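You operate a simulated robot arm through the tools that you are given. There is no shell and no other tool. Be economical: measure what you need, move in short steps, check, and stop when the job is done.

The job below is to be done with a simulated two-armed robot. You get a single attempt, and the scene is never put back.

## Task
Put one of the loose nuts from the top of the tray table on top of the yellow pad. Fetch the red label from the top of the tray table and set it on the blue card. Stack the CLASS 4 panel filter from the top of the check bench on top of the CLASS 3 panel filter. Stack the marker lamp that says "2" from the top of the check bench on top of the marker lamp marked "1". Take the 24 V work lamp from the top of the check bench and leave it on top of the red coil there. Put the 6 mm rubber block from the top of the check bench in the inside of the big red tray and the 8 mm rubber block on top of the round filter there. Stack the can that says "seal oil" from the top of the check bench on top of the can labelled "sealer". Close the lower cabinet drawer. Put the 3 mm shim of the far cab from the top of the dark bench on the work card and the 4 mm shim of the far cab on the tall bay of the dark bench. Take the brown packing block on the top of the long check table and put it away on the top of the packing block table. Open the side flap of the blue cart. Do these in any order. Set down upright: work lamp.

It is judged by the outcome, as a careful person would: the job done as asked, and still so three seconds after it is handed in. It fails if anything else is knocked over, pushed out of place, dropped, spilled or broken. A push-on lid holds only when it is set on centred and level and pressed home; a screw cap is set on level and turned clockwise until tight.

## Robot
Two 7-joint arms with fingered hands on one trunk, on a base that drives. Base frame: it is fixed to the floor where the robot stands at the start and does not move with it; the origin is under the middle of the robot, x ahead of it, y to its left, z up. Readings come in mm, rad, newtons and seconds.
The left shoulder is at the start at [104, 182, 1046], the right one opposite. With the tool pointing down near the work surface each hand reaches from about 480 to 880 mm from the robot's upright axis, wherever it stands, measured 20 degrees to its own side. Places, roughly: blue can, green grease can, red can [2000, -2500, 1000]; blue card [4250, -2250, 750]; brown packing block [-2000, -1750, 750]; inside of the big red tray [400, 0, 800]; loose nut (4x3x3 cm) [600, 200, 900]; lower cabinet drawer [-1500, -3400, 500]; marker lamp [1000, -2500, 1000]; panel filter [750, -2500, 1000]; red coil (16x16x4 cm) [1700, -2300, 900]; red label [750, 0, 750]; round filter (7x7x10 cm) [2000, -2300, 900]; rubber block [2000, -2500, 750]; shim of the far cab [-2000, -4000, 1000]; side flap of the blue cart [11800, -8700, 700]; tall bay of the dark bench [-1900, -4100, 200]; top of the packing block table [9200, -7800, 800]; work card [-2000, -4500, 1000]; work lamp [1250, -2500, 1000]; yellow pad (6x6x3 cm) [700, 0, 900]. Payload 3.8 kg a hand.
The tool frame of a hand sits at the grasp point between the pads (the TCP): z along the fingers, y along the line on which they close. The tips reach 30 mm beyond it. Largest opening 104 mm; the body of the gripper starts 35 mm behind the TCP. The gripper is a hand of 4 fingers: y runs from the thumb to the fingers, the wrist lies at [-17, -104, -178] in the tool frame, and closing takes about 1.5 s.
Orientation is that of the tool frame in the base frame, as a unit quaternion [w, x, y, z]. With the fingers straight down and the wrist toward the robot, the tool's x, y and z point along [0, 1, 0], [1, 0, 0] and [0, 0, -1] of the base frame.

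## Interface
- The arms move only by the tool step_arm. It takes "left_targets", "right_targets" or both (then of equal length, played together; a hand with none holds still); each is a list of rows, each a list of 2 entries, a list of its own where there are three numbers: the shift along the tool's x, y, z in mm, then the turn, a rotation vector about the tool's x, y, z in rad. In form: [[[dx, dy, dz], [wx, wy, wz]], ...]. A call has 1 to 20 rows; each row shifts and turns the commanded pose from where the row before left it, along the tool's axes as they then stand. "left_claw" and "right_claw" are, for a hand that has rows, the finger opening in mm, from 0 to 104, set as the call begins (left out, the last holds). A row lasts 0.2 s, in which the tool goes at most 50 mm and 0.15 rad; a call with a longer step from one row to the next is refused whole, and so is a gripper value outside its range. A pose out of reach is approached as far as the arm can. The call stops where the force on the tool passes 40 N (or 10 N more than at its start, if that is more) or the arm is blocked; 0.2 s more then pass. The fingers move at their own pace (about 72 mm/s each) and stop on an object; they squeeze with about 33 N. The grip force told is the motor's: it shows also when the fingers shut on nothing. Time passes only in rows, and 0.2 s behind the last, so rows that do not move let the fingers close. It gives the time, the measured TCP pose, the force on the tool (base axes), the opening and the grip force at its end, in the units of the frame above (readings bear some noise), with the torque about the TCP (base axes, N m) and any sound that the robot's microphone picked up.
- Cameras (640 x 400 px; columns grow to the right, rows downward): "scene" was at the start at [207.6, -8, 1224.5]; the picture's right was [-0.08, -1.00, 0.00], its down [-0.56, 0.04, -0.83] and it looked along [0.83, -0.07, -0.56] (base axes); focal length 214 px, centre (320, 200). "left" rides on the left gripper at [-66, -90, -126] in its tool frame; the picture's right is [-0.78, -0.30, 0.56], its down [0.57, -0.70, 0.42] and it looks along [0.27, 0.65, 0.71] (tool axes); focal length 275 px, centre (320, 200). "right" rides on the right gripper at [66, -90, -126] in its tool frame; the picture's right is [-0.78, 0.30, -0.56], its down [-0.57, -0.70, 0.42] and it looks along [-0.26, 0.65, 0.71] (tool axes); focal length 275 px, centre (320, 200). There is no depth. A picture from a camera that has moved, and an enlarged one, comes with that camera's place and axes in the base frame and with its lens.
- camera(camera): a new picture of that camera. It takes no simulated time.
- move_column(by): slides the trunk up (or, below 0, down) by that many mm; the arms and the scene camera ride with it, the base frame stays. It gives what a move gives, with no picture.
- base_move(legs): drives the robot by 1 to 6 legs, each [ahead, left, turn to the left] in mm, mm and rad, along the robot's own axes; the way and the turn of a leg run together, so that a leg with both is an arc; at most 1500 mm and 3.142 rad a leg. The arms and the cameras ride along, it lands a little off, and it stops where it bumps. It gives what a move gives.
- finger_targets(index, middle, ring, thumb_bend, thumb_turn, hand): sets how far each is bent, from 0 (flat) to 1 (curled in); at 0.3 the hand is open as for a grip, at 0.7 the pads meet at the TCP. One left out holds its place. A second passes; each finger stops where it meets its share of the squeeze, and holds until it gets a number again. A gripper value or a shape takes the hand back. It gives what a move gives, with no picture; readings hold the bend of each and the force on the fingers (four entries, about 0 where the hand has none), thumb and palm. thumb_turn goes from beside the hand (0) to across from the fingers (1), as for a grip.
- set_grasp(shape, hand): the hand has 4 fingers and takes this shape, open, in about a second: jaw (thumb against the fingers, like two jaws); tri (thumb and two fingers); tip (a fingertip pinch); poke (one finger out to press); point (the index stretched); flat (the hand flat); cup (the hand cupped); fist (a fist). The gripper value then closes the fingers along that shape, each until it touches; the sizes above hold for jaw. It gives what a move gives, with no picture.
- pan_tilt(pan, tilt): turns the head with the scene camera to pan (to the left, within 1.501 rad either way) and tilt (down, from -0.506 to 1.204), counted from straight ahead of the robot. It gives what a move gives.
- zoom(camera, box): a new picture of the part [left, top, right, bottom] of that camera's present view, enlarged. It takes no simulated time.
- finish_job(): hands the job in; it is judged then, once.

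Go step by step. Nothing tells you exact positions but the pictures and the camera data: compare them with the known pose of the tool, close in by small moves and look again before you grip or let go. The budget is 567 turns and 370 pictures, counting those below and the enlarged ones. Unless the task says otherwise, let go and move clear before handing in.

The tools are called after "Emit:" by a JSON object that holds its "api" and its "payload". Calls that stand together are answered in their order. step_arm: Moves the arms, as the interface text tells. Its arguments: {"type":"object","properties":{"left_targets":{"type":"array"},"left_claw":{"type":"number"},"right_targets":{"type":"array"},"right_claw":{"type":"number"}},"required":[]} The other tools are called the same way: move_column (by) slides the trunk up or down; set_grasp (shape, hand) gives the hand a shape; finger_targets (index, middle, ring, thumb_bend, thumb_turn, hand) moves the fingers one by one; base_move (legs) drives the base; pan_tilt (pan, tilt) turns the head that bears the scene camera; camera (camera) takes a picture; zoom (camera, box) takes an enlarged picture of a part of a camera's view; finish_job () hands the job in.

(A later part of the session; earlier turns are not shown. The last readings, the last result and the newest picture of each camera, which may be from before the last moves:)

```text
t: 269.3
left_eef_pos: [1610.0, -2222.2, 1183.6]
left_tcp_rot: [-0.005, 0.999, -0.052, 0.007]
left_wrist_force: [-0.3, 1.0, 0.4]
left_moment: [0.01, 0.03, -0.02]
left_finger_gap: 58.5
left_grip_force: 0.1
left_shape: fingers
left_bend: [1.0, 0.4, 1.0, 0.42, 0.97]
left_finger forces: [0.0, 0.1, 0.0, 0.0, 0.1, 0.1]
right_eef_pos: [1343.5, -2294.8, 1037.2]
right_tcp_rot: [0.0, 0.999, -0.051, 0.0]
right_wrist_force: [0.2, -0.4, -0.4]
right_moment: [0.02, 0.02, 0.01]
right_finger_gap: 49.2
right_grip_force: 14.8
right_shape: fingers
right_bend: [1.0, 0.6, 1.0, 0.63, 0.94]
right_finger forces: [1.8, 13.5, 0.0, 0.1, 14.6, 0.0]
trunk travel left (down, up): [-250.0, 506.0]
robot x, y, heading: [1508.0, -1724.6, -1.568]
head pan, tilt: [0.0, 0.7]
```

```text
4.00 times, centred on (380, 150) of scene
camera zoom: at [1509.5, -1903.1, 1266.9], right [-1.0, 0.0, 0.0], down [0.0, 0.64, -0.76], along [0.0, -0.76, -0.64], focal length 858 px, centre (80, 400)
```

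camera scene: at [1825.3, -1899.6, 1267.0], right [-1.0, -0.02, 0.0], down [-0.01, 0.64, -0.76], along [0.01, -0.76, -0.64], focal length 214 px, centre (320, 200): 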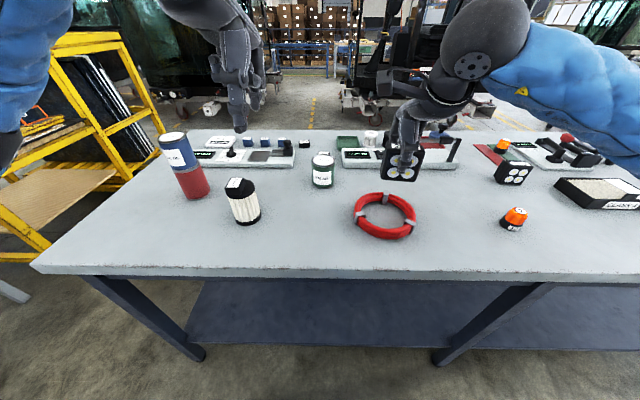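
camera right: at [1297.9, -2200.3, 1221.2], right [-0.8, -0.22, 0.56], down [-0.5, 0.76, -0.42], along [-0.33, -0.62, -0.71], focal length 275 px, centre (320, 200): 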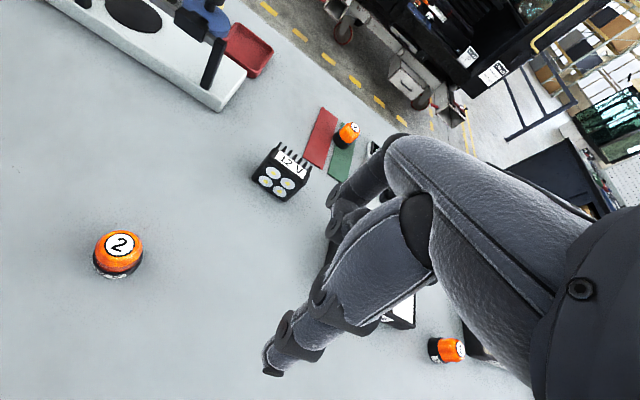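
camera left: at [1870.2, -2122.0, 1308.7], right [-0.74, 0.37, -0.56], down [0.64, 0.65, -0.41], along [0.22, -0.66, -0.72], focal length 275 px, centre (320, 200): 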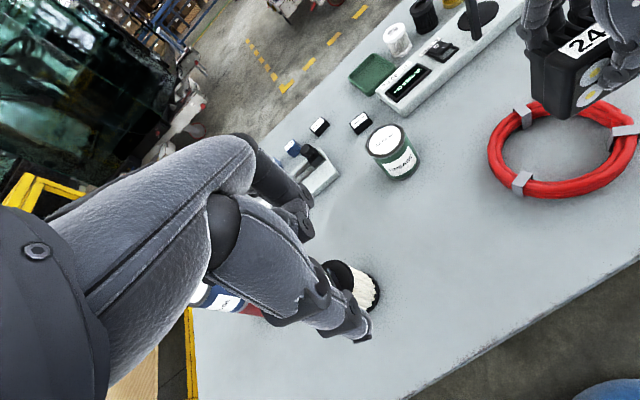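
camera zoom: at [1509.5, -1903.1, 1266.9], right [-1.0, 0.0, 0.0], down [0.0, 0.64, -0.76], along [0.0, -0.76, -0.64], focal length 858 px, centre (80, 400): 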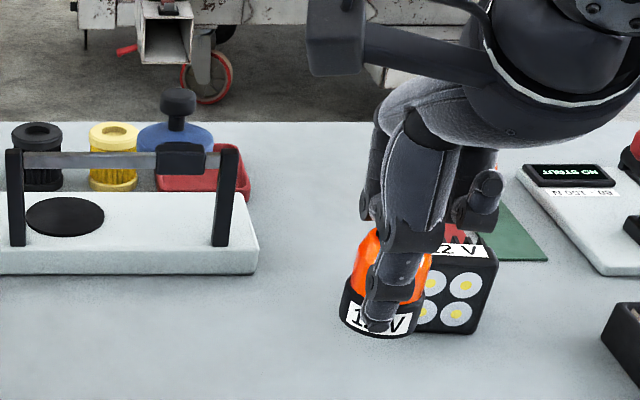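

Emit:
{"api": "base_move", "payload": {"legs": [[0, -530, -0.003]]}}

Emit:
{"api": "camera", "payload": {"camera": "scene"}}

Emit:
{"api": "camera", "payload": {"camera": "left"}}

Emit:
{"api": "camera", "payload": {"camera": "right"}}

```text
t: 272.3
left_eef_pos: [1086.4, -2224.0, 1183.4]
left_tcp_rot: [-0.004, 0.999, -0.051, 0.008]
left_wrist_force: [-0.7, 0.2, 0.8]
left_moment: [0.0, -0.01, -0.03]
left_finger_gap: 58.4
left_grip_force: 0.0
left_shape: fingers
left_bend: [1.0, 0.4, 1.0, 0.42, 0.97]
left_finger forces: [0.0, 0.0, 0.0, 0.0, 0.0, 0.0]
right_eef_pos: [821.2, -2297.8, 1037.9]
right_tcp_rot: [-0.001, 0.999, -0.049, 0.0]
right_wrist_force: [-0.2, -0.5, -1.4]
right_moment: [-0.02, -0.02, -0.03]
right_finger_gap: 48.8
right_grip_force: 15.6
right_shape: fingers
right_bend: [1.0, 0.6, 1.0, 0.63, 0.94]
right_finger forces: [1.8, 13.5, 0.1, 0.0, 14.6, 0.0]
trunk travel left (down, up): [-250.0, 506.0]
robot x, y, heading: [985.1, -1726.2, -1.565]
head pan, tilt: [0.0, 0.7]
```

```text
218 pictures are left
camera scene: at [986.4, -1904.9, 1267.0], right [-1.0, 0.0, 0.0], down [0.0, 0.64, -0.76], along [0.0, -0.76, -0.64], focal length 214 px, centre (320, 200)
```

scene: 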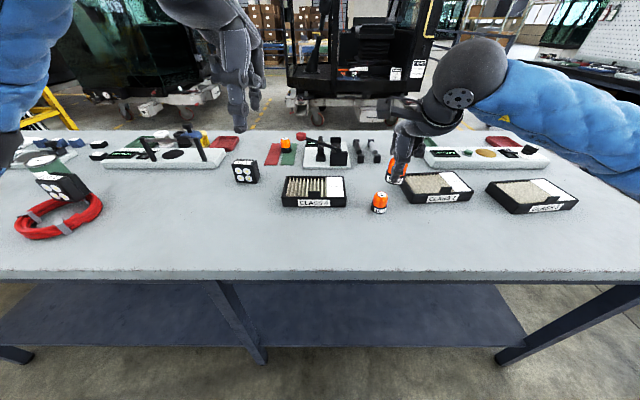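

```text
217 pictures are left
camera left: at [1028.2, -2128.0, 1308.8], right [-0.73, 0.38, -0.57], down [0.65, 0.64, -0.41], along [0.21, -0.67, -0.72], focal length 275 px, centre (320, 200)
```

left: 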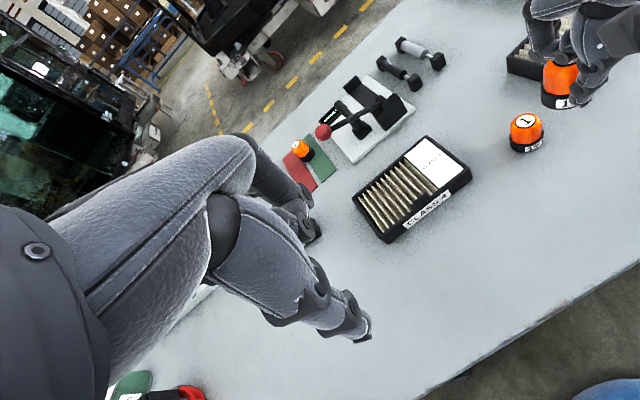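

```text
216 pictures are left
camera right: at [894.7, -2214.3, 1162.8], right [-0.8, -0.22, 0.56], down [-0.5, 0.76, -0.42], along [-0.33, -0.62, -0.71], focal length 275 px, centre (320, 200)
```

right: 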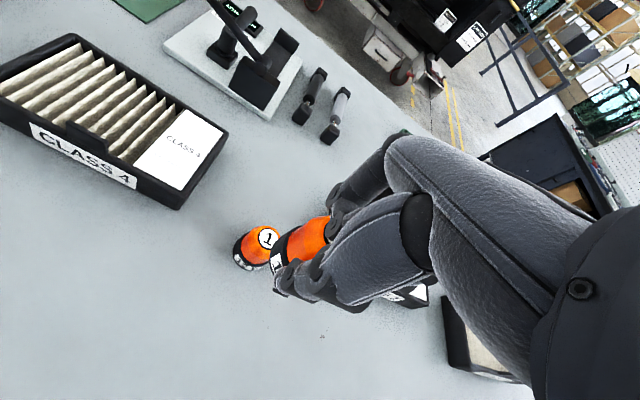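

Emit:
{"api": "zoom", "payload": {"camera": "scene", "box": [360, 145, 420, 225]}}

Emit:
{"api": "zoom", "payload": {"camera": "left", "box": [490, 40, 600, 170]}}

Emit:
{"api": "zoom", "payload": {"camera": "right", "box": [210, 200, 350, 320]}}

```text
5.00 times, centred on (390, 185) of scene
camera zoom: at [986.4, -1904.9, 1267.0], right [-1.0, 0.0, 0.0], down [0.0, 0.64, -0.76], along [0.0, -0.76, -0.64], focal length 1072 px, centre (-30, 275)
```

zoom: 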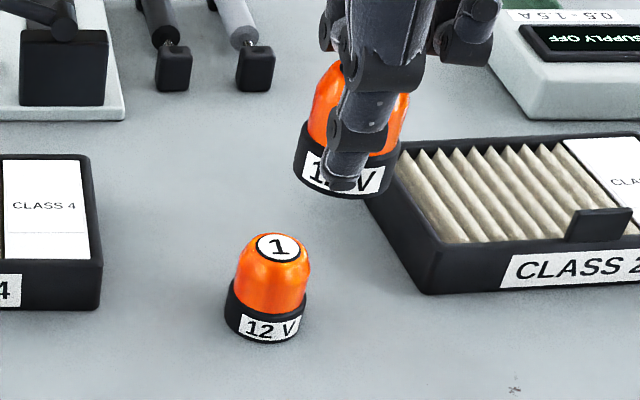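

```text
3.08 times, centred on (545, 105) of left
camera zoom: at [1028.2, -2128.0, 1308.8], right [-0.73, 0.38, -0.57], down [0.65, 0.64, -0.41], along [0.21, -0.67, -0.72], focal length 847 px, centre (-372, 492)
```

zoom: 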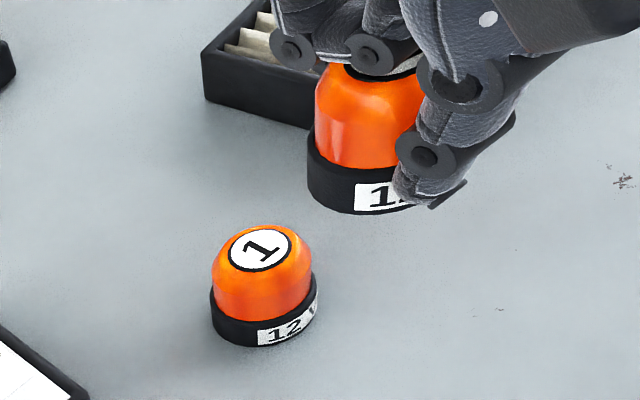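

```text
3.33 times, centred on (280, 260) of right
camera zoom: at [894.7, -2214.3, 1162.8], right [-0.8, -0.22, 0.56], down [-0.5, 0.76, -0.42], along [-0.33, -0.62, -0.71], focal length 918 px, centre (453, 0)
```

zoom: 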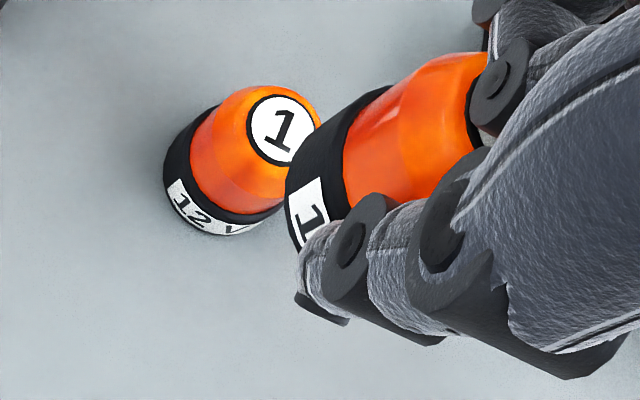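

Lamp 1's top is at (823, -2354, 906). I'll move lamp 2 over it and lower to a small gap for a fine check.

Emit:
{"api": "step_arm", "payload": {"right_targets": [[[2, 24, 10], [0, 0, 0]], [[3, 24, 20], [0, 0, 0]], [[0, 0, 30], [0, 0, 0]], [[0, 0, 0], [0, 0, 0]], [[0, 0, 0], [0, 0, 0]]]}}

Emit:
{"api": "zoom", "payload": {"camera": "scene", "box": [360, 145, 420, 225]}}

Emit:
{"api": "zoom", "payload": {"camera": "left", "box": [490, 40, 600, 170]}}

Emit:
{"api": "zoom", "payload": {"camera": "right", "box": [210, 200, 350, 320]}}

```text
t: 273.5
left_eef_pos: [1087.6, -2222.4, 1183.5]
left_tcp_rot: [-0.005, 0.999, -0.052, 0.007]
left_wrist_force: [1.2, 0.3, 0.2]
left_moment: [-0.02, 0.03, 0.0]
left_finger_gap: 58.2
left_grip_force: 0.0
left_shape: fingers
left_bend: [1.0, 0.4, 1.0, 0.42, 0.97]
left_finger forces: [0.1, 0.0, 0.1, 0.0, 0.0, 0.0]
right_eef_pos: [819.8, -2343.7, 977.8]
right_tcp_rot: [0.0, 0.999, -0.05, 0.0]
right_wrist_force: [-1.3, -0.2, -1.0]
right_moment: [0.0, -0.03, 0.02]
right_finger_gap: 48.7
right_grip_force: 15.3
right_shape: fingers
right_bend: [1.0, 0.6, 1.0, 0.63, 0.94]
right_finger forces: [1.8, 13.5, 0.0, 0.0, 14.7, 0.0]
trunk travel left (down, up): [-250.0, 506.0]
robot x, y, heading: [986.0, -1722.9, -1.564]
head pan, tilt: [0.0, 0.7]
```

```text
5.00 times, centred on (390, 185) of scene
camera zoom: at [986.9, -1905.0, 1267.0], right [-1.0, 0.0, 0.0], down [0.0, 0.64, -0.76], along [0.0, -0.76, -0.64], focal length 1072 px, centre (-30, 275)
```

zoom: 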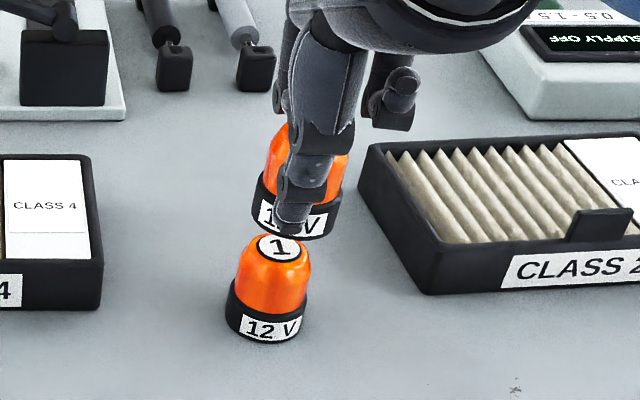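

```text
3.08 times, centred on (545, 105) of left
camera zoom: at [1028.8, -2128.0, 1308.8], right [-0.73, 0.38, -0.57], down [0.65, 0.64, -0.41], along [0.21, -0.67, -0.72], focal length 847 px, centre (-372, 492)
```

zoom: 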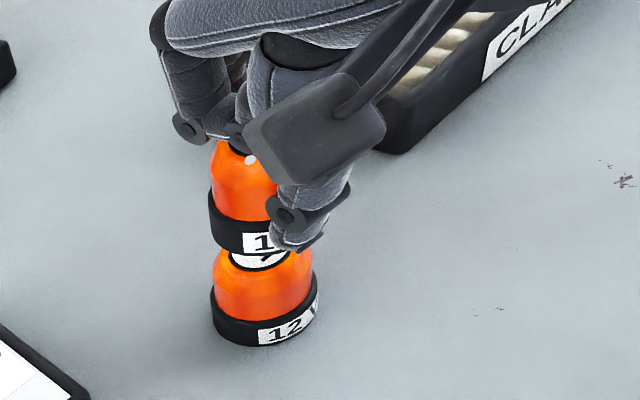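

```text
3.33 times, centred on (280, 260) of right
camera zoom: at [894.2, -2262.1, 1102.5], right [-0.8, -0.22, 0.56], down [-0.5, 0.76, -0.42], along [-0.33, -0.62, -0.71], focal length 918 px, centre (453, 0)
```

zoom: 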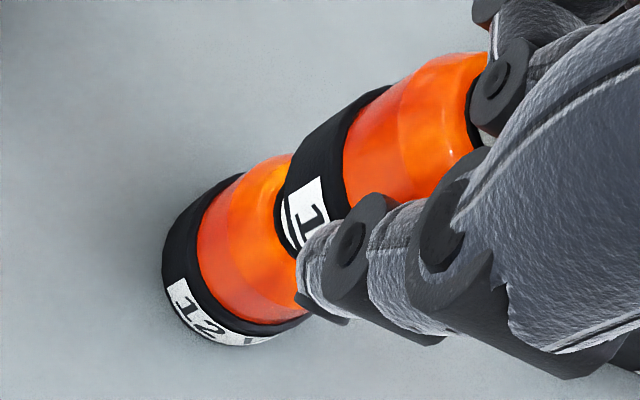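

Lamp 2 is about 5 mm right and 2 mm back of true. I'll correct and lower.

Emit:
{"api": "step_arm", "payload": {"right_targets": [[[5, -2.5, 5], [0, 0, 0]], [[0, 0, 7], [0, 0, 0]], [[0, 0, 0], [0, 0, 0]], [[0, 0, 0], [0, 0, 0]]]}}

Emit:
{"api": "zoom", "payload": {"camera": "scene", "box": [360, 145, 420, 225]}}

Emit:
{"api": "zoom", "payload": {"camera": "left", "box": [490, 40, 600, 170]}}

```text
t: 274.5
left_eef_pos: [1087.1, -2221.8, 1184.4]
left_tcp_rot: [-0.005, 0.999, -0.051, 0.007]
left_wrist_force: [0.0, -0.3, -0.4]
left_moment: [0.04, 0.02, 0.04]
left_finger_gap: 58.6
left_grip_force: 0.1
left_shape: fingers
left_bend: [1.0, 0.4, 1.0, 0.42, 0.97]
left_finger forces: [0.0, 0.0, 0.0, 0.1, 0.0, 0.1]
right_eef_pos: [826.3, -2342.3, 964.5]
right_tcp_rot: [-0.001, 0.999, -0.049, 0.0]
right_wrist_force: [-0.1, -0.4, 0.1]
right_moment: [-0.01, 0.0, 0.02]
right_finger_gap: 48.7
right_grip_force: 15.0
right_shape: fingers
right_bend: [1.0, 0.6, 1.0, 0.63, 0.94]
right_finger forces: [1.8, 13.5, 0.0, 0.1, 14.5, 0.0]
trunk travel left (down, up): [-250.0, 506.0]
robot x, y, heading: [986.2, -1726.0, -1.571]
head pan, tilt: [0.0, 0.7]
```

```text
5.00 times, centred on (390, 185) of scene
camera zoom: at [987.0, -1904.9, 1267.0], right [-1.0, 0.0, 0.0], down [0.0, 0.64, -0.76], along [0.0, -0.76, -0.64], focal length 1072 px, centre (-30, 275)
```

zoom: 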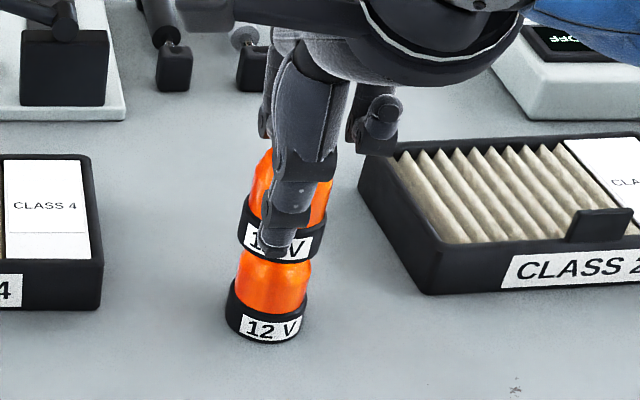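

```text
3.08 times, centred on (545, 105) of left
camera zoom: at [1028.9, -2128.0, 1308.8], right [-0.73, 0.38, -0.57], down [0.65, 0.64, -0.41], along [0.21, -0.67, -0.72], focal length 847 px, centre (-372, 492)
```

zoom: 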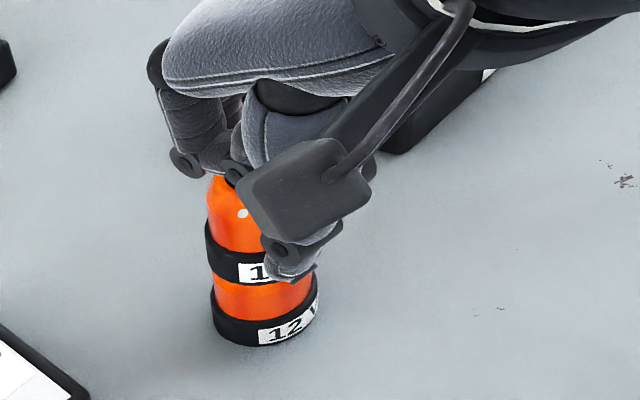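

Nearly centred. I'll lower to contact.

Emit:
{"api": "step_arm", "payload": {"right_targets": [[[0, 1.5, 3], [0, 0, 0]], [[0, 0, 2], [0, 0, 0]], [[0, 0, 2], [0, 0, 0]], [[0, 0, 0], [0, 0, 0]]]}}

```text
t: 275.5
left_eef_pos: [1086.8, -2223.5, 1183.5]
left_tcp_rot: [-0.005, 0.999, -0.051, 0.007]
left_wrist_force: [1.2, 0.2, -0.3]
left_moment: [0.0, 0.01, 0.02]
left_finger_gap: 58.3
left_grip_force: 0.1
left_shape: fingers
left_bend: [1.0, 0.4, 1.0, 0.42, 0.97]
left_finger forces: [0.0, 0.0, 0.0, 0.0, 0.1, 0.0]
right_eef_pos: [826.3, -2344.5, 958.2]
right_tcp_rot: [0.0, 0.999, -0.05, 0.0]
right_wrist_force: [-0.2, -0.4, -0.6]
right_moment: [-0.01, 0.0, -0.02]
right_finger_gap: 49.0
right_grip_force: 15.0
right_shape: fingers
right_bend: [1.0, 0.6, 1.0, 0.63, 0.94]
right_finger forces: [1.8, 13.5, 0.0, 0.0, 14.6, 0.0]
trunk travel left (down, up): [-250.0, 506.0]
robot x, y, heading: [987.6, -1725.3, -1.561]
head pan, tilt: [0.0, 0.7]
```

Emit:
{"api": "step_arm", "payload": {"right_targets": [[[0, 0, 2], [0, 0, 0]], [[0, 0, 2], [0, 0, 0]], [[0, 0, 0], [0, 0, 0]]]}}

```text
t: 276.3
left_eef_pos: [1086.7, -2222.3, 1183.3]
left_tcp_rot: [-0.005, 0.999, -0.051, 0.008]
left_wrist_force: [-0.8, 0.0, -0.2]
left_moment: [-0.01, 0.04, 0.0]
left_finger_gap: 58.5
left_grip_force: 0.0
left_shape: fingers
left_bend: [1.0, 0.4, 1.0, 0.42, 0.97]
left_finger forces: [0.0, 0.0, 0.1, 0.0, 0.0, 0.0]
right_eef_pos: [826.0, -2343.8, 955.1]
right_tcp_rot: [0.001, 0.999, -0.05, 0.0]
right_wrist_force: [0.3, -0.5, 2.4]
right_moment: [-0.07, 0.04, 0.03]
right_finger_gap: 49.0
right_grip_force: 16.6
right_shape: fingers
right_bend: [1.0, 0.6, 1.0, 0.63, 0.94]
right_finger forces: [3.9, 14.2, 0.0, 0.1, 14.6, 0.0]
trunk travel left (down, up): [-250.0, 506.0]
robot x, y, heading: [981.1, -1724.7, -1.566]
head pan, tilt: [0.0, 0.7]
```

Touching at z 955. A touch more, then a last check of centring before release.

Emit:
{"api": "step_arm", "payload": {"right_targets": [[[0, 0, 1.5], [0, 0, 0]], [[0, 0, 0], [0, 0, 0]]]}}

Emit:
{"api": "zoom", "payload": {"camera": "right", "box": [210, 200, 350, 320]}}

Emit:
{"api": "zoom", "payload": {"camera": "scene", "box": [365, 160, 405, 220]}}

```text
t: 276.9
left_eef_pos: [1087.3, -2223.5, 1185.5]
left_tcp_rot: [-0.004, 0.999, -0.052, 0.008]
left_wrist_force: [-0.4, -0.3, 0.4]
left_moment: [0.03, 0.0, 0.01]
left_finger_gap: 58.7
left_grip_force: 0.1
left_shape: fingers
left_bend: [1.0, 0.4, 1.0, 0.42, 0.97]
left_finger forces: [0.0, 0.0, 0.0, 0.0, 0.0, 0.0]
right_eef_pos: [825.5, -2345.0, 954.8]
right_tcp_rot: [0.002, 0.999, -0.05, 0.001]
right_wrist_force: [1.3, -1.2, 9.0]
right_moment: [-0.21, 0.09, 0.0]
right_finger_gap: 49.1
right_grip_force: 19.8
right_shape: fingers
right_bend: [1.0, 0.6, 1.0, 0.63, 0.94]
right_finger forces: [9.9, 15.3, 0.1, 0.0, 14.3, 0.1]
trunk travel left (down, up): [-250.0, 506.0]
robot x, y, heading: [984.0, -1725.9, -1.569]
head pan, tilt: [0.0, 0.7]
```

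```text
3.33 times, centred on (280, 260) of right
camera zoom: at [900.5, -2261.3, 1079.2], right [-0.8, -0.22, 0.56], down [-0.5, 0.75, -0.43], along [-0.33, -0.62, -0.71], focal length 918 px, centre (453, 0)
```

zoom: 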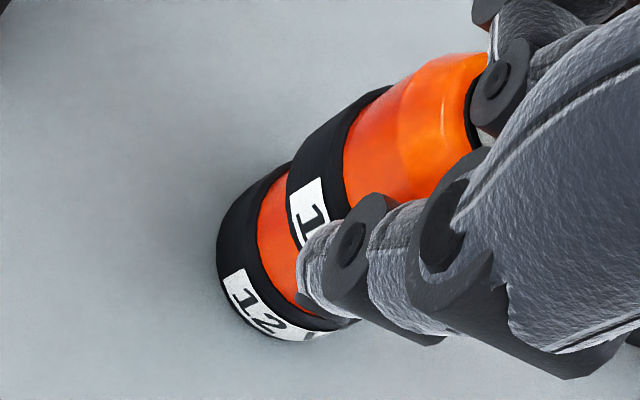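

```text
6.67 times, centred on (385, 190) of scene
camera zoom: at [987.3, -1904.1, 1267.2], right [-1.0, 0.0, 0.0], down [0.0, 0.64, -0.77], along [0.0, -0.77, -0.64], focal length 1430 px, centre (-113, 267)
```

zoom: 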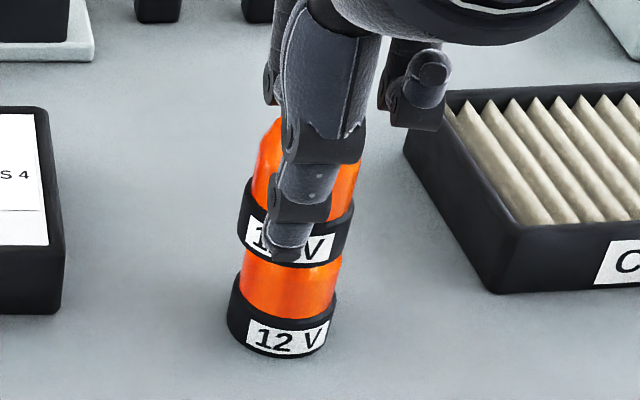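

Lamp 2 is about 4 mm left. I'll lift 4 mm, nudge 3.5 mm right, and set it down again.

Emit:
{"api": "step_arm", "payload": {"right_targets": [[[0, 0, -5], [0, 0, 0]], [[-3.5, 0, 0], [0, 0, 0]], [[0, 0, 3], [0, 0, 0]], [[0, 0, 0], [0, 0, 0]]]}}

Emit:
{"api": "step_arm", "payload": {"right_targets": [[[0, 0, 1.5], [0, 0, 0]], [[0, 0, 0], [0, 0, 0]]]}}

Emit:
{"api": "zoom", "payload": {"camera": "scene", "box": [365, 160, 405, 220]}}

```text
t: 277.9
left_eef_pos: [1086.0, -2222.7, 1184.2]
left_tcp_rot: [-0.005, 0.999, -0.051, 0.007]
left_wrist_force: [-0.6, -0.1, 0.5]
left_moment: [0.04, 0.02, 0.0]
left_finger_gap: 58.4
left_grip_force: 0.0
left_shape: fingers
left_bend: [1.0, 0.4, 1.0, 0.42, 0.97]
left_finger forces: [0.0, 0.0, 0.0, 0.0, 0.0, 0.0]
right_eef_pos: [823.5, -2342.6, 954.5]
right_tcp_rot: [-0.001, 0.999, -0.049, -0.001]
right_wrist_force: [0.0, 0.2, -1.3]
right_moment: [0.02, 0.02, -0.03]
right_finger_gap: 49.0
right_grip_force: 15.1
right_shape: fingers
right_bend: [1.0, 0.6, 1.0, 0.64, 0.94]
right_finger forces: [2.0, 13.5, 0.0, 0.0, 14.5, 0.0]
trunk travel left (down, up): [-250.0, 506.0]
robot x, y, heading: [985.2, -1725.3, -1.564]
head pan, tilt: [0.0, 0.7]
```

```text
t: 278.5
left_eef_pos: [1086.3, -2222.4, 1185.3]
left_tcp_rot: [-0.005, 0.999, -0.052, 0.007]
left_wrist_force: [0.0, -0.2, -0.3]
left_moment: [0.0, 0.0, 0.0]
left_finger_gap: 58.5
left_grip_force: 0.0
left_shape: fingers
left_bend: [1.0, 0.4, 1.0, 0.42, 0.97]
left_finger forces: [0.1, 0.0, 0.1, 0.0, 0.1, 0.2]
right_eef_pos: [823.3, -2343.3, 954.2]
right_tcp_rot: [0.001, 0.999, -0.05, 0.0]
right_wrist_force: [0.2, 0.8, 3.5]
right_moment: [-0.09, 0.02, 0.05]
right_finger_gap: 49.1
right_grip_force: 16.6
right_shape: fingers
right_bend: [1.0, 0.6, 1.0, 0.64, 0.94]
right_finger forces: [4.8, 13.8, 0.1, 0.0, 14.8, 0.0]
trunk travel left (down, up): [-250.0, 506.0]
robot x, y, heading: [982.0, -1726.7, -1.567]
head pan, tilt: [0.0, 0.7]
```

```text
6.67 times, centred on (385, 190) of scene
camera zoom: at [987.2, -1904.5, 1267.1], right [-1.0, 0.0, 0.0], down [0.0, 0.64, -0.76], along [0.0, -0.76, -0.64], focal length 1430 px, centre (-113, 267)
```

zoom: 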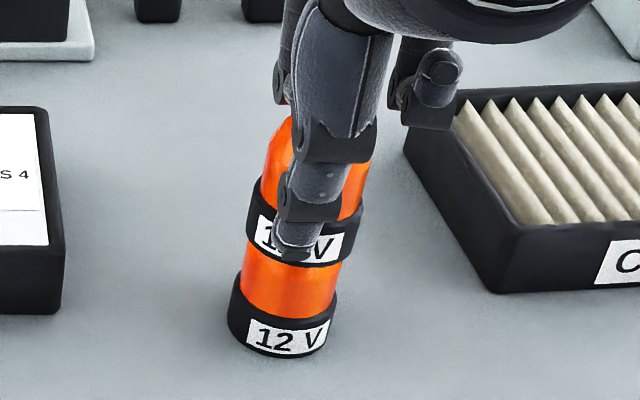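

Well centred now. I'll release gently.

Emit:
{"api": "finger_targets", "payload": {"hand": "right", "middle": 0.4, "thumb_bend": 0.4}}

Emit:
{"api": "step_arm", "payload": {"right_targets": [[[0, 0, -20], [0, 0, 0]], [[0, 0, -40], [0, 0, 0]], [[0, 0, -45], [0, 0, 0]], [[0, 0, -40], [0, 0, 0]], [[0, 0, 0], [0, 0, 0]]]}}

Emit:
{"api": "zoom", "payload": {"camera": "scene", "box": [365, 150, 405, 220]}}

Emit:
{"api": "zoom", "payload": {"camera": "left", "box": [490, 40, 600, 170]}}

```text
t: 279.5
left_eef_pos: [1087.2, -2223.0, 1185.2]
left_tcp_rot: [-0.006, 0.999, -0.051, 0.008]
left_wrist_force: [-0.3, -0.4, -0.1]
left_moment: [0.01, 0.02, -0.01]
left_finger_gap: 58.5
left_grip_force: 0.1
left_shape: fingers
left_bend: [1.0, 0.4, 1.0, 0.42, 0.97]
left_finger forces: [0.1, 0.0, 0.1, 0.0, 0.0, 0.0]
right_eef_pos: [823.3, -2344.3, 954.1]
right_tcp_rot: [0.001, 0.999, -0.05, 0.0]
right_wrist_force: [-0.9, -0.7, 1.8]
right_moment: [-0.05, -0.04, -0.01]
right_finger_gap: 59.6
right_grip_force: 0.6
right_shape: fingers
right_bend: [1.0, 0.4, 1.0, 0.4, 0.97]
right_finger forces: [2.0, 0.0, 0.1, 0.0, 0.0, 0.0]
trunk travel left (down, up): [-250.0, 506.0]
robot x, y, heading: [988.9, -1724.1, -1.571]
head pan, tilt: [0.0, 0.7]
```

```text
t: 280.7
left_eef_pos: [1087.1, -2223.9, 1183.9]
left_tcp_rot: [-0.005, 0.999, -0.052, 0.008]
left_wrist_force: [0.3, -0.6, 0.2]
left_moment: [0.01, 0.04, 0.0]
left_finger_gap: 58.1
left_grip_force: 0.3
left_shape: fingers
left_bend: [1.0, 0.4, 1.0, 0.42, 0.97]
left_finger forces: [0.0, 0.1, 0.0, 0.1, 0.0, 0.0]
right_eef_pos: [823.1, -2342.5, 1098.2]
right_tcp_rot: [0.001, 0.999, -0.049, -0.001]
right_wrist_force: [-0.2, 0.7, -0.1]
right_moment: [-0.01, 0.02, 0.0]
right_finger_gap: 59.7
right_grip_force: 0.1
right_shape: fingers
right_bend: [1.0, 0.4, 1.0, 0.4, 0.97]
right_finger forces: [0.0, 0.1, 0.0, 0.1, 0.1, 0.1]
trunk travel left (down, up): [-250.0, 506.0]
robot x, y, heading: [985.2, -1724.6, -1.562]
head pan, tilt: [0.0, 0.7]
```

```text
5.71 times, centred on (385, 185) of scene
camera zoom: at [986.9, -1905.1, 1266.9], right [-1.0, 0.0, 0.0], down [0.0, 0.64, -0.76], along [0.0, -0.76, -0.64], focal length 1226 px, centre (-51, 286)
```

zoom: 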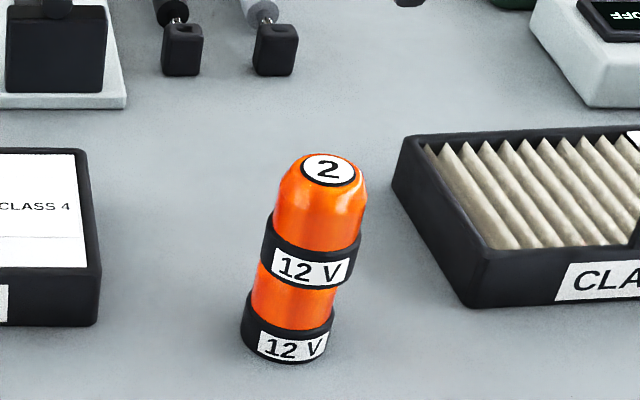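

```text
3.08 times, centred on (545, 105) of left
camera zoom: at [1028.8, -2128.2, 1308.6], right [-0.73, 0.38, -0.57], down [0.65, 0.64, -0.41], along [0.21, -0.67, -0.72], focal length 847 px, centre (-372, 492)
```

zoom: 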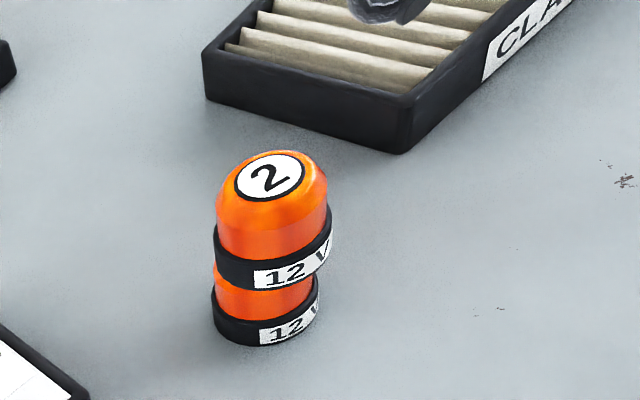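

The lamps are stacked. Next I'll confirm which panel filter is CLASS 3.

Emit:
{"api": "zoom", "payload": {"camera": "scene", "box": [480, 160, 600, 230]}}

Emit:
{"api": "camera", "payload": {"camera": "right"}}

```text
5.33 times, centred on (540, 195) of scene
camera zoom: at [986.9, -1905.1, 1266.9], right [-1.0, 0.0, 0.0], down [0.0, 0.64, -0.76], along [0.0, -0.76, -0.64], focal length 1144 px, centre (-853, 227)
```

zoom: 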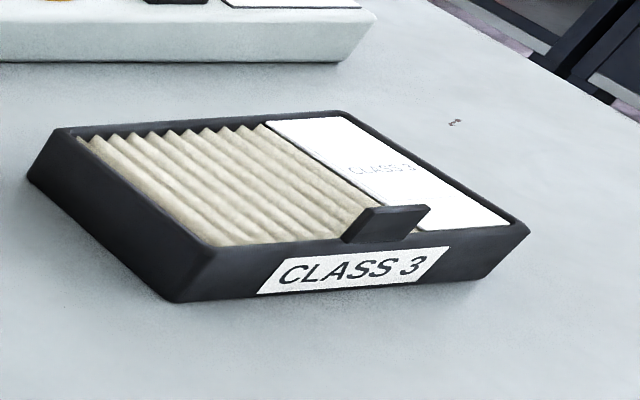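

```text
201 pictures are left
camera right: at [897.1, -2261.4, 1223.4], right [-0.8, -0.22, 0.56], down [-0.5, 0.75, -0.42], along [-0.33, -0.62, -0.71], focal length 275 px, centre (320, 200)
```

right: 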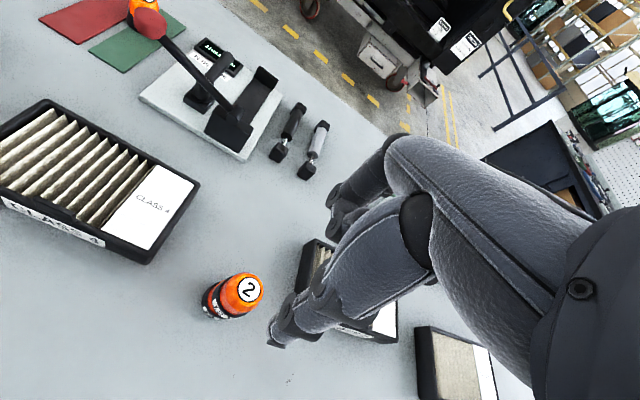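

CLASS 3 is the rightmost filter, centred near (368, -2407). CLASS 4 is at (995, -2423) and measures about 180×108×32, slightly wider than the nominal grip. I'll see how far the right hand opens with flatter fingers.

Emit:
{"api": "finger_targets", "payload": {"hand": "right", "index": 0.12, "middle": 0.12, "ring": 0.12, "thumb_bend": 0.12, "thumb_turn": 1}}

Emit:
{"api": "camera", "payload": {"camera": "right"}}

Emit:
{"api": "zoom", "payload": {"camera": "left", "box": [420, 0, 640, 160]}}

```text
t: 281.7
left_eef_pos: [1087.1, -2223.2, 1183.4]
left_tcp_rot: [-0.005, 0.999, -0.051, 0.007]
left_wrist_force: [0.6, 0.3, -1.2]
left_moment: [-0.02, 0.03, -0.01]
left_finger_gap: 58.5
left_grip_force: 0.0
left_shape: fingers
left_bend: [1.0, 0.4, 1.0, 0.42, 0.97]
left_finger forces: [0.0, 0.0, 0.1, 0.1, 0.0, 0.0]
right_eef_pos: [822.6, -2344.1, 1097.5]
right_tcp_rot: [0.001, 0.999, -0.05, 0.0]
right_wrist_force: [-0.2, -0.2, 0.6]
right_moment: [0.01, -0.01, 0.01]
right_finger_gap: 142.3
right_grip_force: 0.1
right_shape: fingers
right_bend: [0.12, 0.12, 0.12, 0.12, 0.96]
right_finger forces: [0.1, 0.0, 0.0, 0.0, 0.0, 0.0]
trunk travel left (down, up): [-250.0, 506.0]
robot x, y, heading: [984.6, -1720.4, -1.57]
head pan, tilt: [0.0, 0.7]
```

```text
200 pictures are left
camera right: at [897.2, -2261.3, 1223.2], right [-0.8, -0.22, 0.56], down [-0.5, 0.76, -0.42], along [-0.33, -0.62, -0.71], focal length 275 px, centre (320, 200)
```

right: 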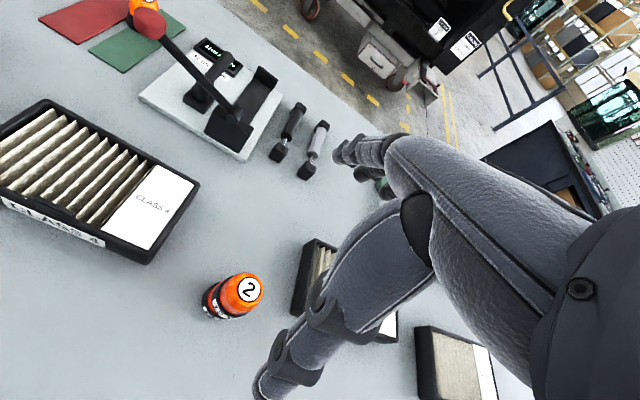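

```text
2.50 times, centred on (530, 80) of left
camera zoom: at [1029.0, -2127.9, 1308.8], right [-0.73, 0.38, -0.57], down [0.65, 0.64, -0.41], along [0.21, -0.67, -0.72], focal length 688 px, centre (-205, 500)
```

zoom: 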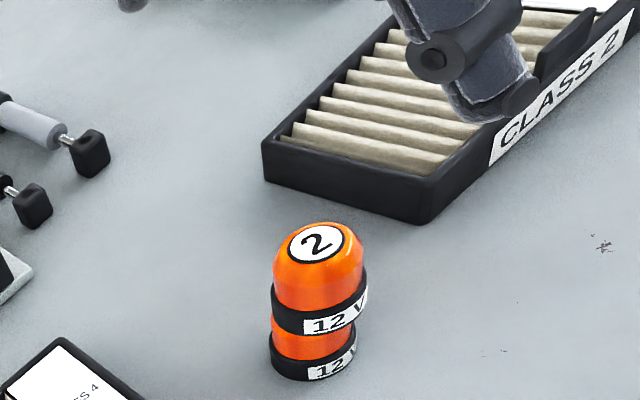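

Fully opened it reads 142 mm, enough. The front tab is central, so I'll grip about 30 mm off-centre to keep the thumb clear of it. I'll move into position over CLASS 4.

Emit:
{"api": "base_move", "payload": {"legs": [[0, 130, 0]]}}

Emit:
{"api": "zoom", "payload": {"camera": "scene", "box": [330, 130, 450, 230]}}

```text
t: 283.0
left_eef_pos: [1221.9, -2221.5, 1183.8]
left_tcp_rot: [-0.005, 0.999, -0.05, 0.005]
left_wrist_force: [0.1, 0.3, -0.2]
left_moment: [0.01, 0.03, 0.0]
left_finger_gap: 58.7
left_grip_force: 0.0
left_shape: fingers
left_bend: [1.0, 0.4, 1.0, 0.42, 0.97]
left_finger forces: [0.1, 0.0, 0.0, 0.0, 0.0, 0.0]
right_eef_pos: [957.2, -2342.1, 1097.3]
right_tcp_rot: [0.0, 0.999, -0.049, 0.0]
right_wrist_force: [0.0, 0.1, 0.1]
right_moment: [0.01, 0.06, 0.0]
right_finger_gap: 142.1
right_grip_force: 0.0
right_shape: fingers
right_bend: [0.12, 0.12, 0.12, 0.12, 0.96]
right_finger forces: [0.0, 0.0, 0.0, 0.1, 0.0, 0.0]
trunk travel left (down, up): [-250.0, 506.0]
robot x, y, heading: [1116.2, -1725.7, -1.565]
head pan, tilt: [0.0, 0.7]
```

```text
4.00 times, centred on (390, 180) of scene
camera zoom: at [1121.1, -1904.0, 1267.0], right [-1.0, -0.01, 0.0], down [-0.01, 0.64, -0.76], along [0.0, -0.76, -0.64], focal length 858 px, centre (40, 280)
```

zoom: 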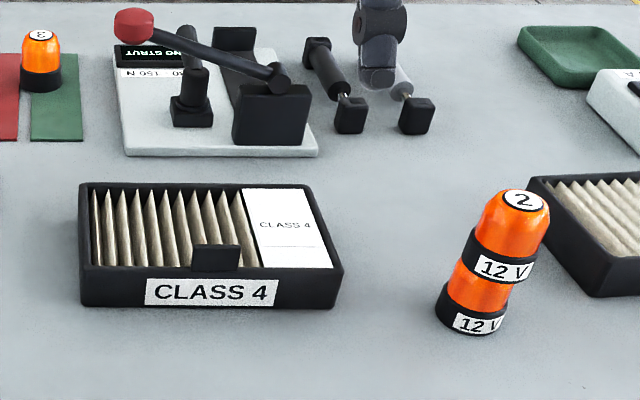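

Emit:
{"api": "step_arm", "payload": {"right_targets": [[[0, 0, 0], [0, 0, -0.098]], [[13, 40, 0], [0, 0, 0]], [[0, 43, 0], [0, 0, 0]], [[0, 0, 45], [0, 0, 0]], [[0, 0, 45], [0, 0, 0]], [[0, 0, 45], [0, 0, 0]], [[0, 0, 30], [0, 0, 0]], [[0, 0, 0], [0, 0, 0]]]}}

Emit:
{"api": "zoom", "payload": {"camera": "scene", "box": [330, 130, 450, 230]}}

Emit:
{"api": "camera", "payload": {"camera": "right"}}

Emit:
{"api": "camera", "payload": {"camera": "left"}}

```text
t: 284.8
left_eef_pos: [1220.1, -2223.1, 1184.0]
left_tcp_rot: [-0.004, 0.999, -0.05, 0.008]
left_wrist_force: [-0.3, 0.2, 0.3]
left_moment: [0.02, -0.01, 0.01]
left_finger_gap: 58.4
left_grip_force: 0.1
left_shape: fingers
left_bend: [1.0, 0.4, 1.0, 0.42, 0.97]
left_finger forces: [0.1, 0.0, 0.0, 0.1, 0.0, 0.0]
right_eef_pos: [972.2, -2426.7, 932.5]
right_tcp_rot: [-0.001, 1.0, 0.001, 0.0]
right_wrist_force: [0.7, -0.9, 0.4]
right_moment: [-0.02, 0.03, 0.02]
right_finger_gap: 142.6
right_grip_force: 0.1
right_shape: fingers
right_bend: [0.12, 0.12, 0.12, 0.12, 0.96]
right_finger forces: [0.0, 0.0, 0.0, 0.0, 0.0, 0.1]
trunk travel left (down, up): [-250.0, 506.0]
robot x, y, heading: [1118.6, -1728.8, -1.559]
head pan, tilt: [0.0, 0.7]
```

```text
4.00 times, centred on (390, 180) of scene
camera zoom: at [1119.5, -1904.0, 1267.1], right [-1.0, -0.01, 0.0], down [0.0, 0.64, -0.76], along [0.01, -0.76, -0.64], focal length 858 px, centre (40, 280)
```

zoom: 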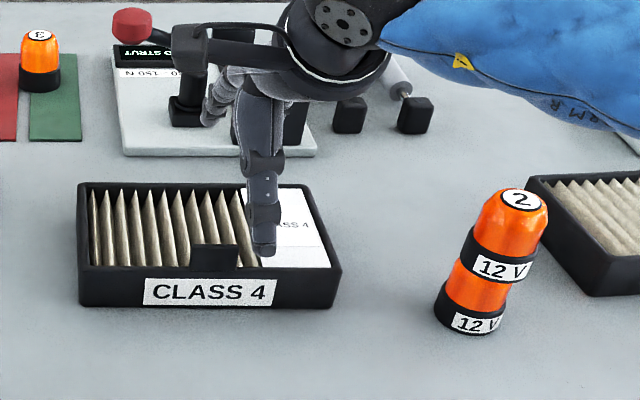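

```text
196 pictures are left
camera right: at [1037.5, -2338.0, 1057.7], right [-0.78, -0.3, 0.56], down [-0.57, 0.7, -0.43], along [-0.26, -0.65, -0.71], focal length 275 px, centre (320, 200)
```

right: 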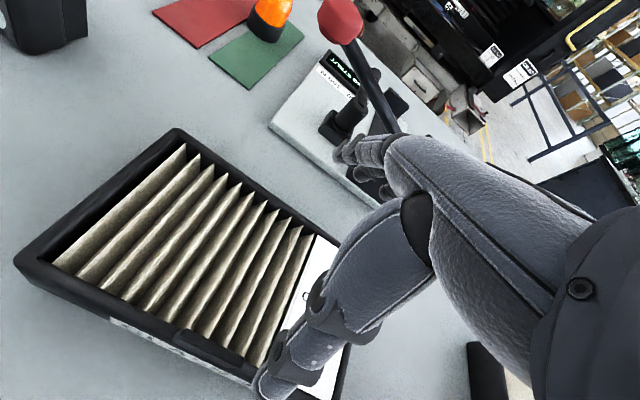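

```text
195 pictures are left
camera left: at [1162.0, -2126.9, 1308.9], right [-0.73, 0.38, -0.57], down [0.65, 0.64, -0.41], along [0.21, -0.67, -0.72], focal length 275 px, centre (320, 200)
```

left: 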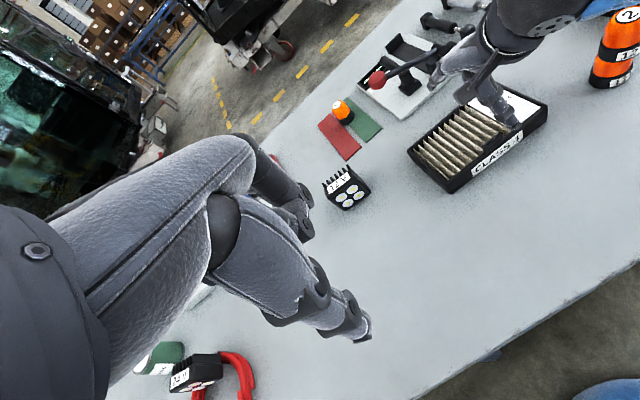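

The thumb tip is right above the front wall. I'll open the thumb fully and shift a little toward me.

Emit:
{"api": "finger_targets", "payload": {"hand": "right", "thumb_bend": 0}}

Emit:
{"api": "step_arm", "payload": {"right_targets": [[[0, -10, 0], [0, 0, 0]], [[0, 0, 0], [0, 0, 0]]]}}

Emit:
{"api": "zoom", "payload": {"camera": "scene", "box": [330, 130, 450, 230]}}

Emit:
{"api": "zoom", "payload": {"camera": "left", "box": [390, 30, 580, 210]}}

```text
t: 285.8
left_eef_pos: [1219.9, -2222.3, 1183.7]
left_tcp_rot: [-0.005, 0.999, -0.051, 0.008]
left_wrist_force: [0.7, 0.2, -0.1]
left_moment: [-0.02, 0.02, -0.03]
left_finger_gap: 58.3
left_grip_force: 0.1
left_shape: fingers
left_bend: [1.0, 0.4, 1.0, 0.42, 0.97]
left_finger forces: [0.0, 0.0, 0.0, 0.1, 0.1, 0.0]
right_eef_pos: [971.6, -2427.3, 932.7]
right_tcp_rot: [0.0, 1.0, 0.0, 0.0]
right_wrist_force: [1.3, 0.3, 0.1]
right_moment: [-0.05, 0.03, -0.02]
right_finger_gap: 146.1
right_grip_force: 0.0
right_shape: fingers
right_bend: [0.12, 0.12, 0.12, 0.0, 0.95]
right_finger forces: [0.0, 0.1, 0.0, 0.0, 0.0, 0.0]
trunk travel left (down, up): [-250.0, 506.0]
robot x, y, heading: [1119.0, -1728.6, -1.565]
head pan, tilt: [0.0, 0.7]
```

```text
t: 286.4
left_eef_pos: [1220.7, -2222.7, 1183.7]
left_tcp_rot: [-0.006, 0.999, -0.051, 0.007]
left_wrist_force: [-0.2, 0.3, 1.0]
left_moment: [-0.01, 0.01, 0.0]
left_finger_gap: 58.4
left_grip_force: 0.1
left_shape: fingers
left_bend: [1.0, 0.4, 1.0, 0.42, 0.97]
left_finger forces: [0.1, 0.1, 0.0, 0.0, 0.0, 0.0]
right_eef_pos: [972.2, -2417.6, 933.4]
right_tcp_rot: [0.001, 1.0, 0.0, 0.0]
right_wrist_force: [-0.4, -0.2, -0.2]
right_moment: [-0.01, -0.03, 0.03]
right_finger_gap: 146.0
right_grip_force: 0.0
right_shape: fingers
right_bend: [0.12, 0.12, 0.12, 0.0, 0.95]
right_finger forces: [0.1, 0.1, 0.1, 0.0, 0.0, 0.0]
trunk travel left (down, up): [-250.0, 506.0]
robot x, y, heading: [1116.7, -1723.5, -1.569]
head pan, tilt: [0.0, 0.7]
```

```text
4.00 times, centred on (390, 180) of scene
camera zoom: at [1119.5, -1904.2, 1267.0], right [-1.0, -0.01, 0.0], down [0.0, 0.64, -0.76], along [0.01, -0.76, -0.64], focal length 858 px, centre (40, 280)
```

zoom: 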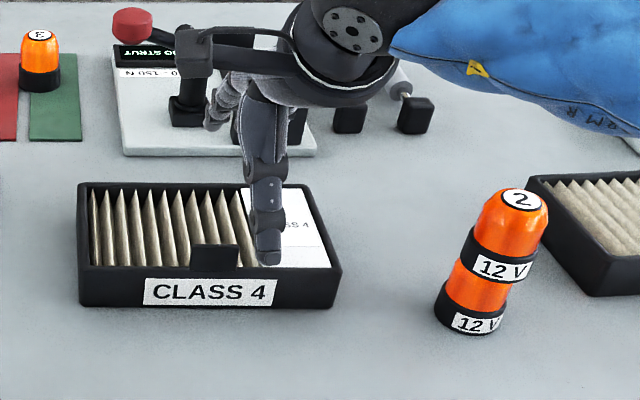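

```text
2.22 times, centred on (485, 120) of left
camera zoom: at [1162.1, -2127.2, 1308.7], right [-0.73, 0.38, -0.57], down [0.65, 0.64, -0.41], along [0.21, -0.67, -0.72], focal length 612 px, centre (-47, 378)
```

zoom: 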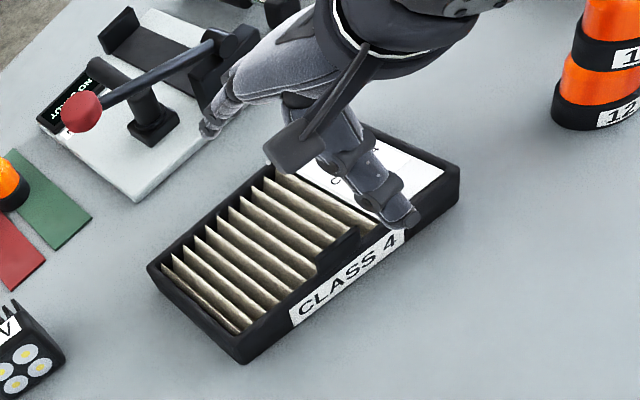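

The thumb and fingers now straddle the filter. I'll descend to z 892 and close all the fingers.

Emit:
{"api": "step_arm", "payload": {"right_targets": [[[0, 0, 20], [0, 0, 0]], [[0, 0, 20], [0, 0, 0]], [[0, 0, 0], [0, 0, 0]]]}}

Emit:
{"api": "finger_targets", "payload": {"hand": "right", "index": 0.45, "middle": 0.45, "ring": 0.45, "thumb_bend": 0.5}}

Emit:
{"api": "zoom", "payload": {"camera": "scene", "box": [330, 130, 450, 230]}}

Emit:
{"api": "zoom", "payload": {"camera": "left", "box": [390, 30, 580, 210]}}

```text
t: 287.2
left_eef_pos: [1220.0, -2221.1, 1185.2]
left_tcp_rot: [-0.004, 0.999, -0.051, 0.008]
left_wrist_force: [0.7, 0.2, -0.1]
left_moment: [0.0, 0.02, -0.01]
left_finger_gap: 58.3
left_grip_force: 0.0
left_shape: fingers
left_bend: [1.0, 0.4, 1.0, 0.42, 0.97]
left_finger forces: [0.1, 0.0, 0.0, 0.0, 0.0, 0.1]
right_eef_pos: [970.3, -2416.8, 895.0]
right_tcp_rot: [0.002, 1.0, 0.001, 0.0]
right_wrist_force: [-0.6, 0.9, 7.6]
right_moment: [0.49, -0.03, 0.02]
right_finger_gap: 146.7
right_grip_force: 4.7
right_shape: fingers
right_bend: [0.12, 0.12, 0.12, 0.0, 0.94]
right_finger forces: [0.0, 0.1, 0.0, 0.0, 7.3, 0.0]
trunk travel left (down, up): [-250.0, 506.0]
robot x, y, heading: [1116.1, -1725.3, -1.563]
head pan, tilt: [0.0, 0.7]
```

```text
t: 288.2
left_eef_pos: [1220.4, -2220.1, 1183.9]
left_tcp_rot: [-0.004, 0.999, -0.05, 0.006]
left_wrist_force: [-0.2, -0.2, 0.8]
left_moment: [0.01, -0.01, -0.01]
left_finger_gap: 58.3
left_grip_force: 0.0
left_shape: fingers
left_bend: [1.0, 0.4, 1.0, 0.42, 0.97]
left_finger forces: [0.0, 0.1, 0.0, 0.0, 0.1, 0.0]
right_eef_pos: [971.3, -2418.1, 895.9]
right_tcp_rot: [0.003, 1.0, 0.001, 0.002]
right_wrist_force: [-1.2, -4.3, 19.3]
right_moment: [0.21, 0.01, 0.49]
right_finger_gap: 120.2
right_grip_force: 29.1
right_shape: fingers
right_bend: [0.29, 0.38, 0.37, 0.07, 0.94]
right_finger forces: [15.2, 7.2, 7.5, 0.0, 29.0, 0.0]
trunk travel left (down, up): [-250.0, 506.0]
robot x, y, heading: [1119.4, -1722.7, -1.564]
head pan, tilt: [0.0, 0.7]
```

```text
4.00 times, centred on (390, 180) of scene
camera zoom: at [1119.7, -1902.5, 1267.4], right [-1.0, -0.01, 0.0], down [0.0, 0.64, -0.77], along [0.01, -0.77, -0.64], focal length 858 px, centre (40, 280)
```

zoom: 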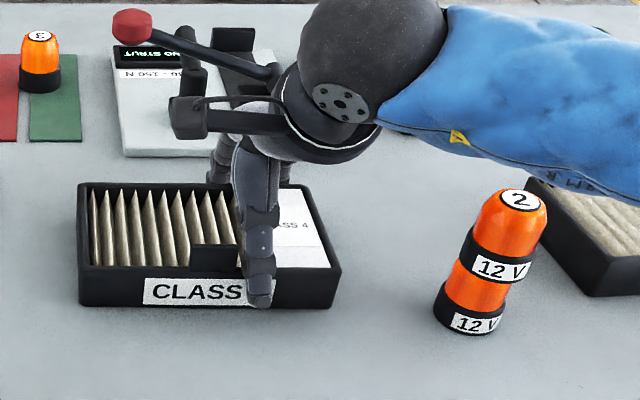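

```text
2.22 times, centred on (485, 120) of left
camera zoom: at [1162.3, -2125.4, 1309.5], right [-0.73, 0.38, -0.57], down [0.65, 0.64, -0.41], along [0.21, -0.67, -0.72], focal length 612 px, centre (-47, 378)
```

zoom: 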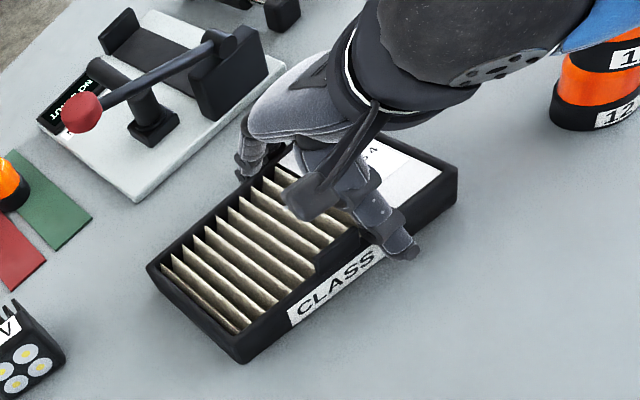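

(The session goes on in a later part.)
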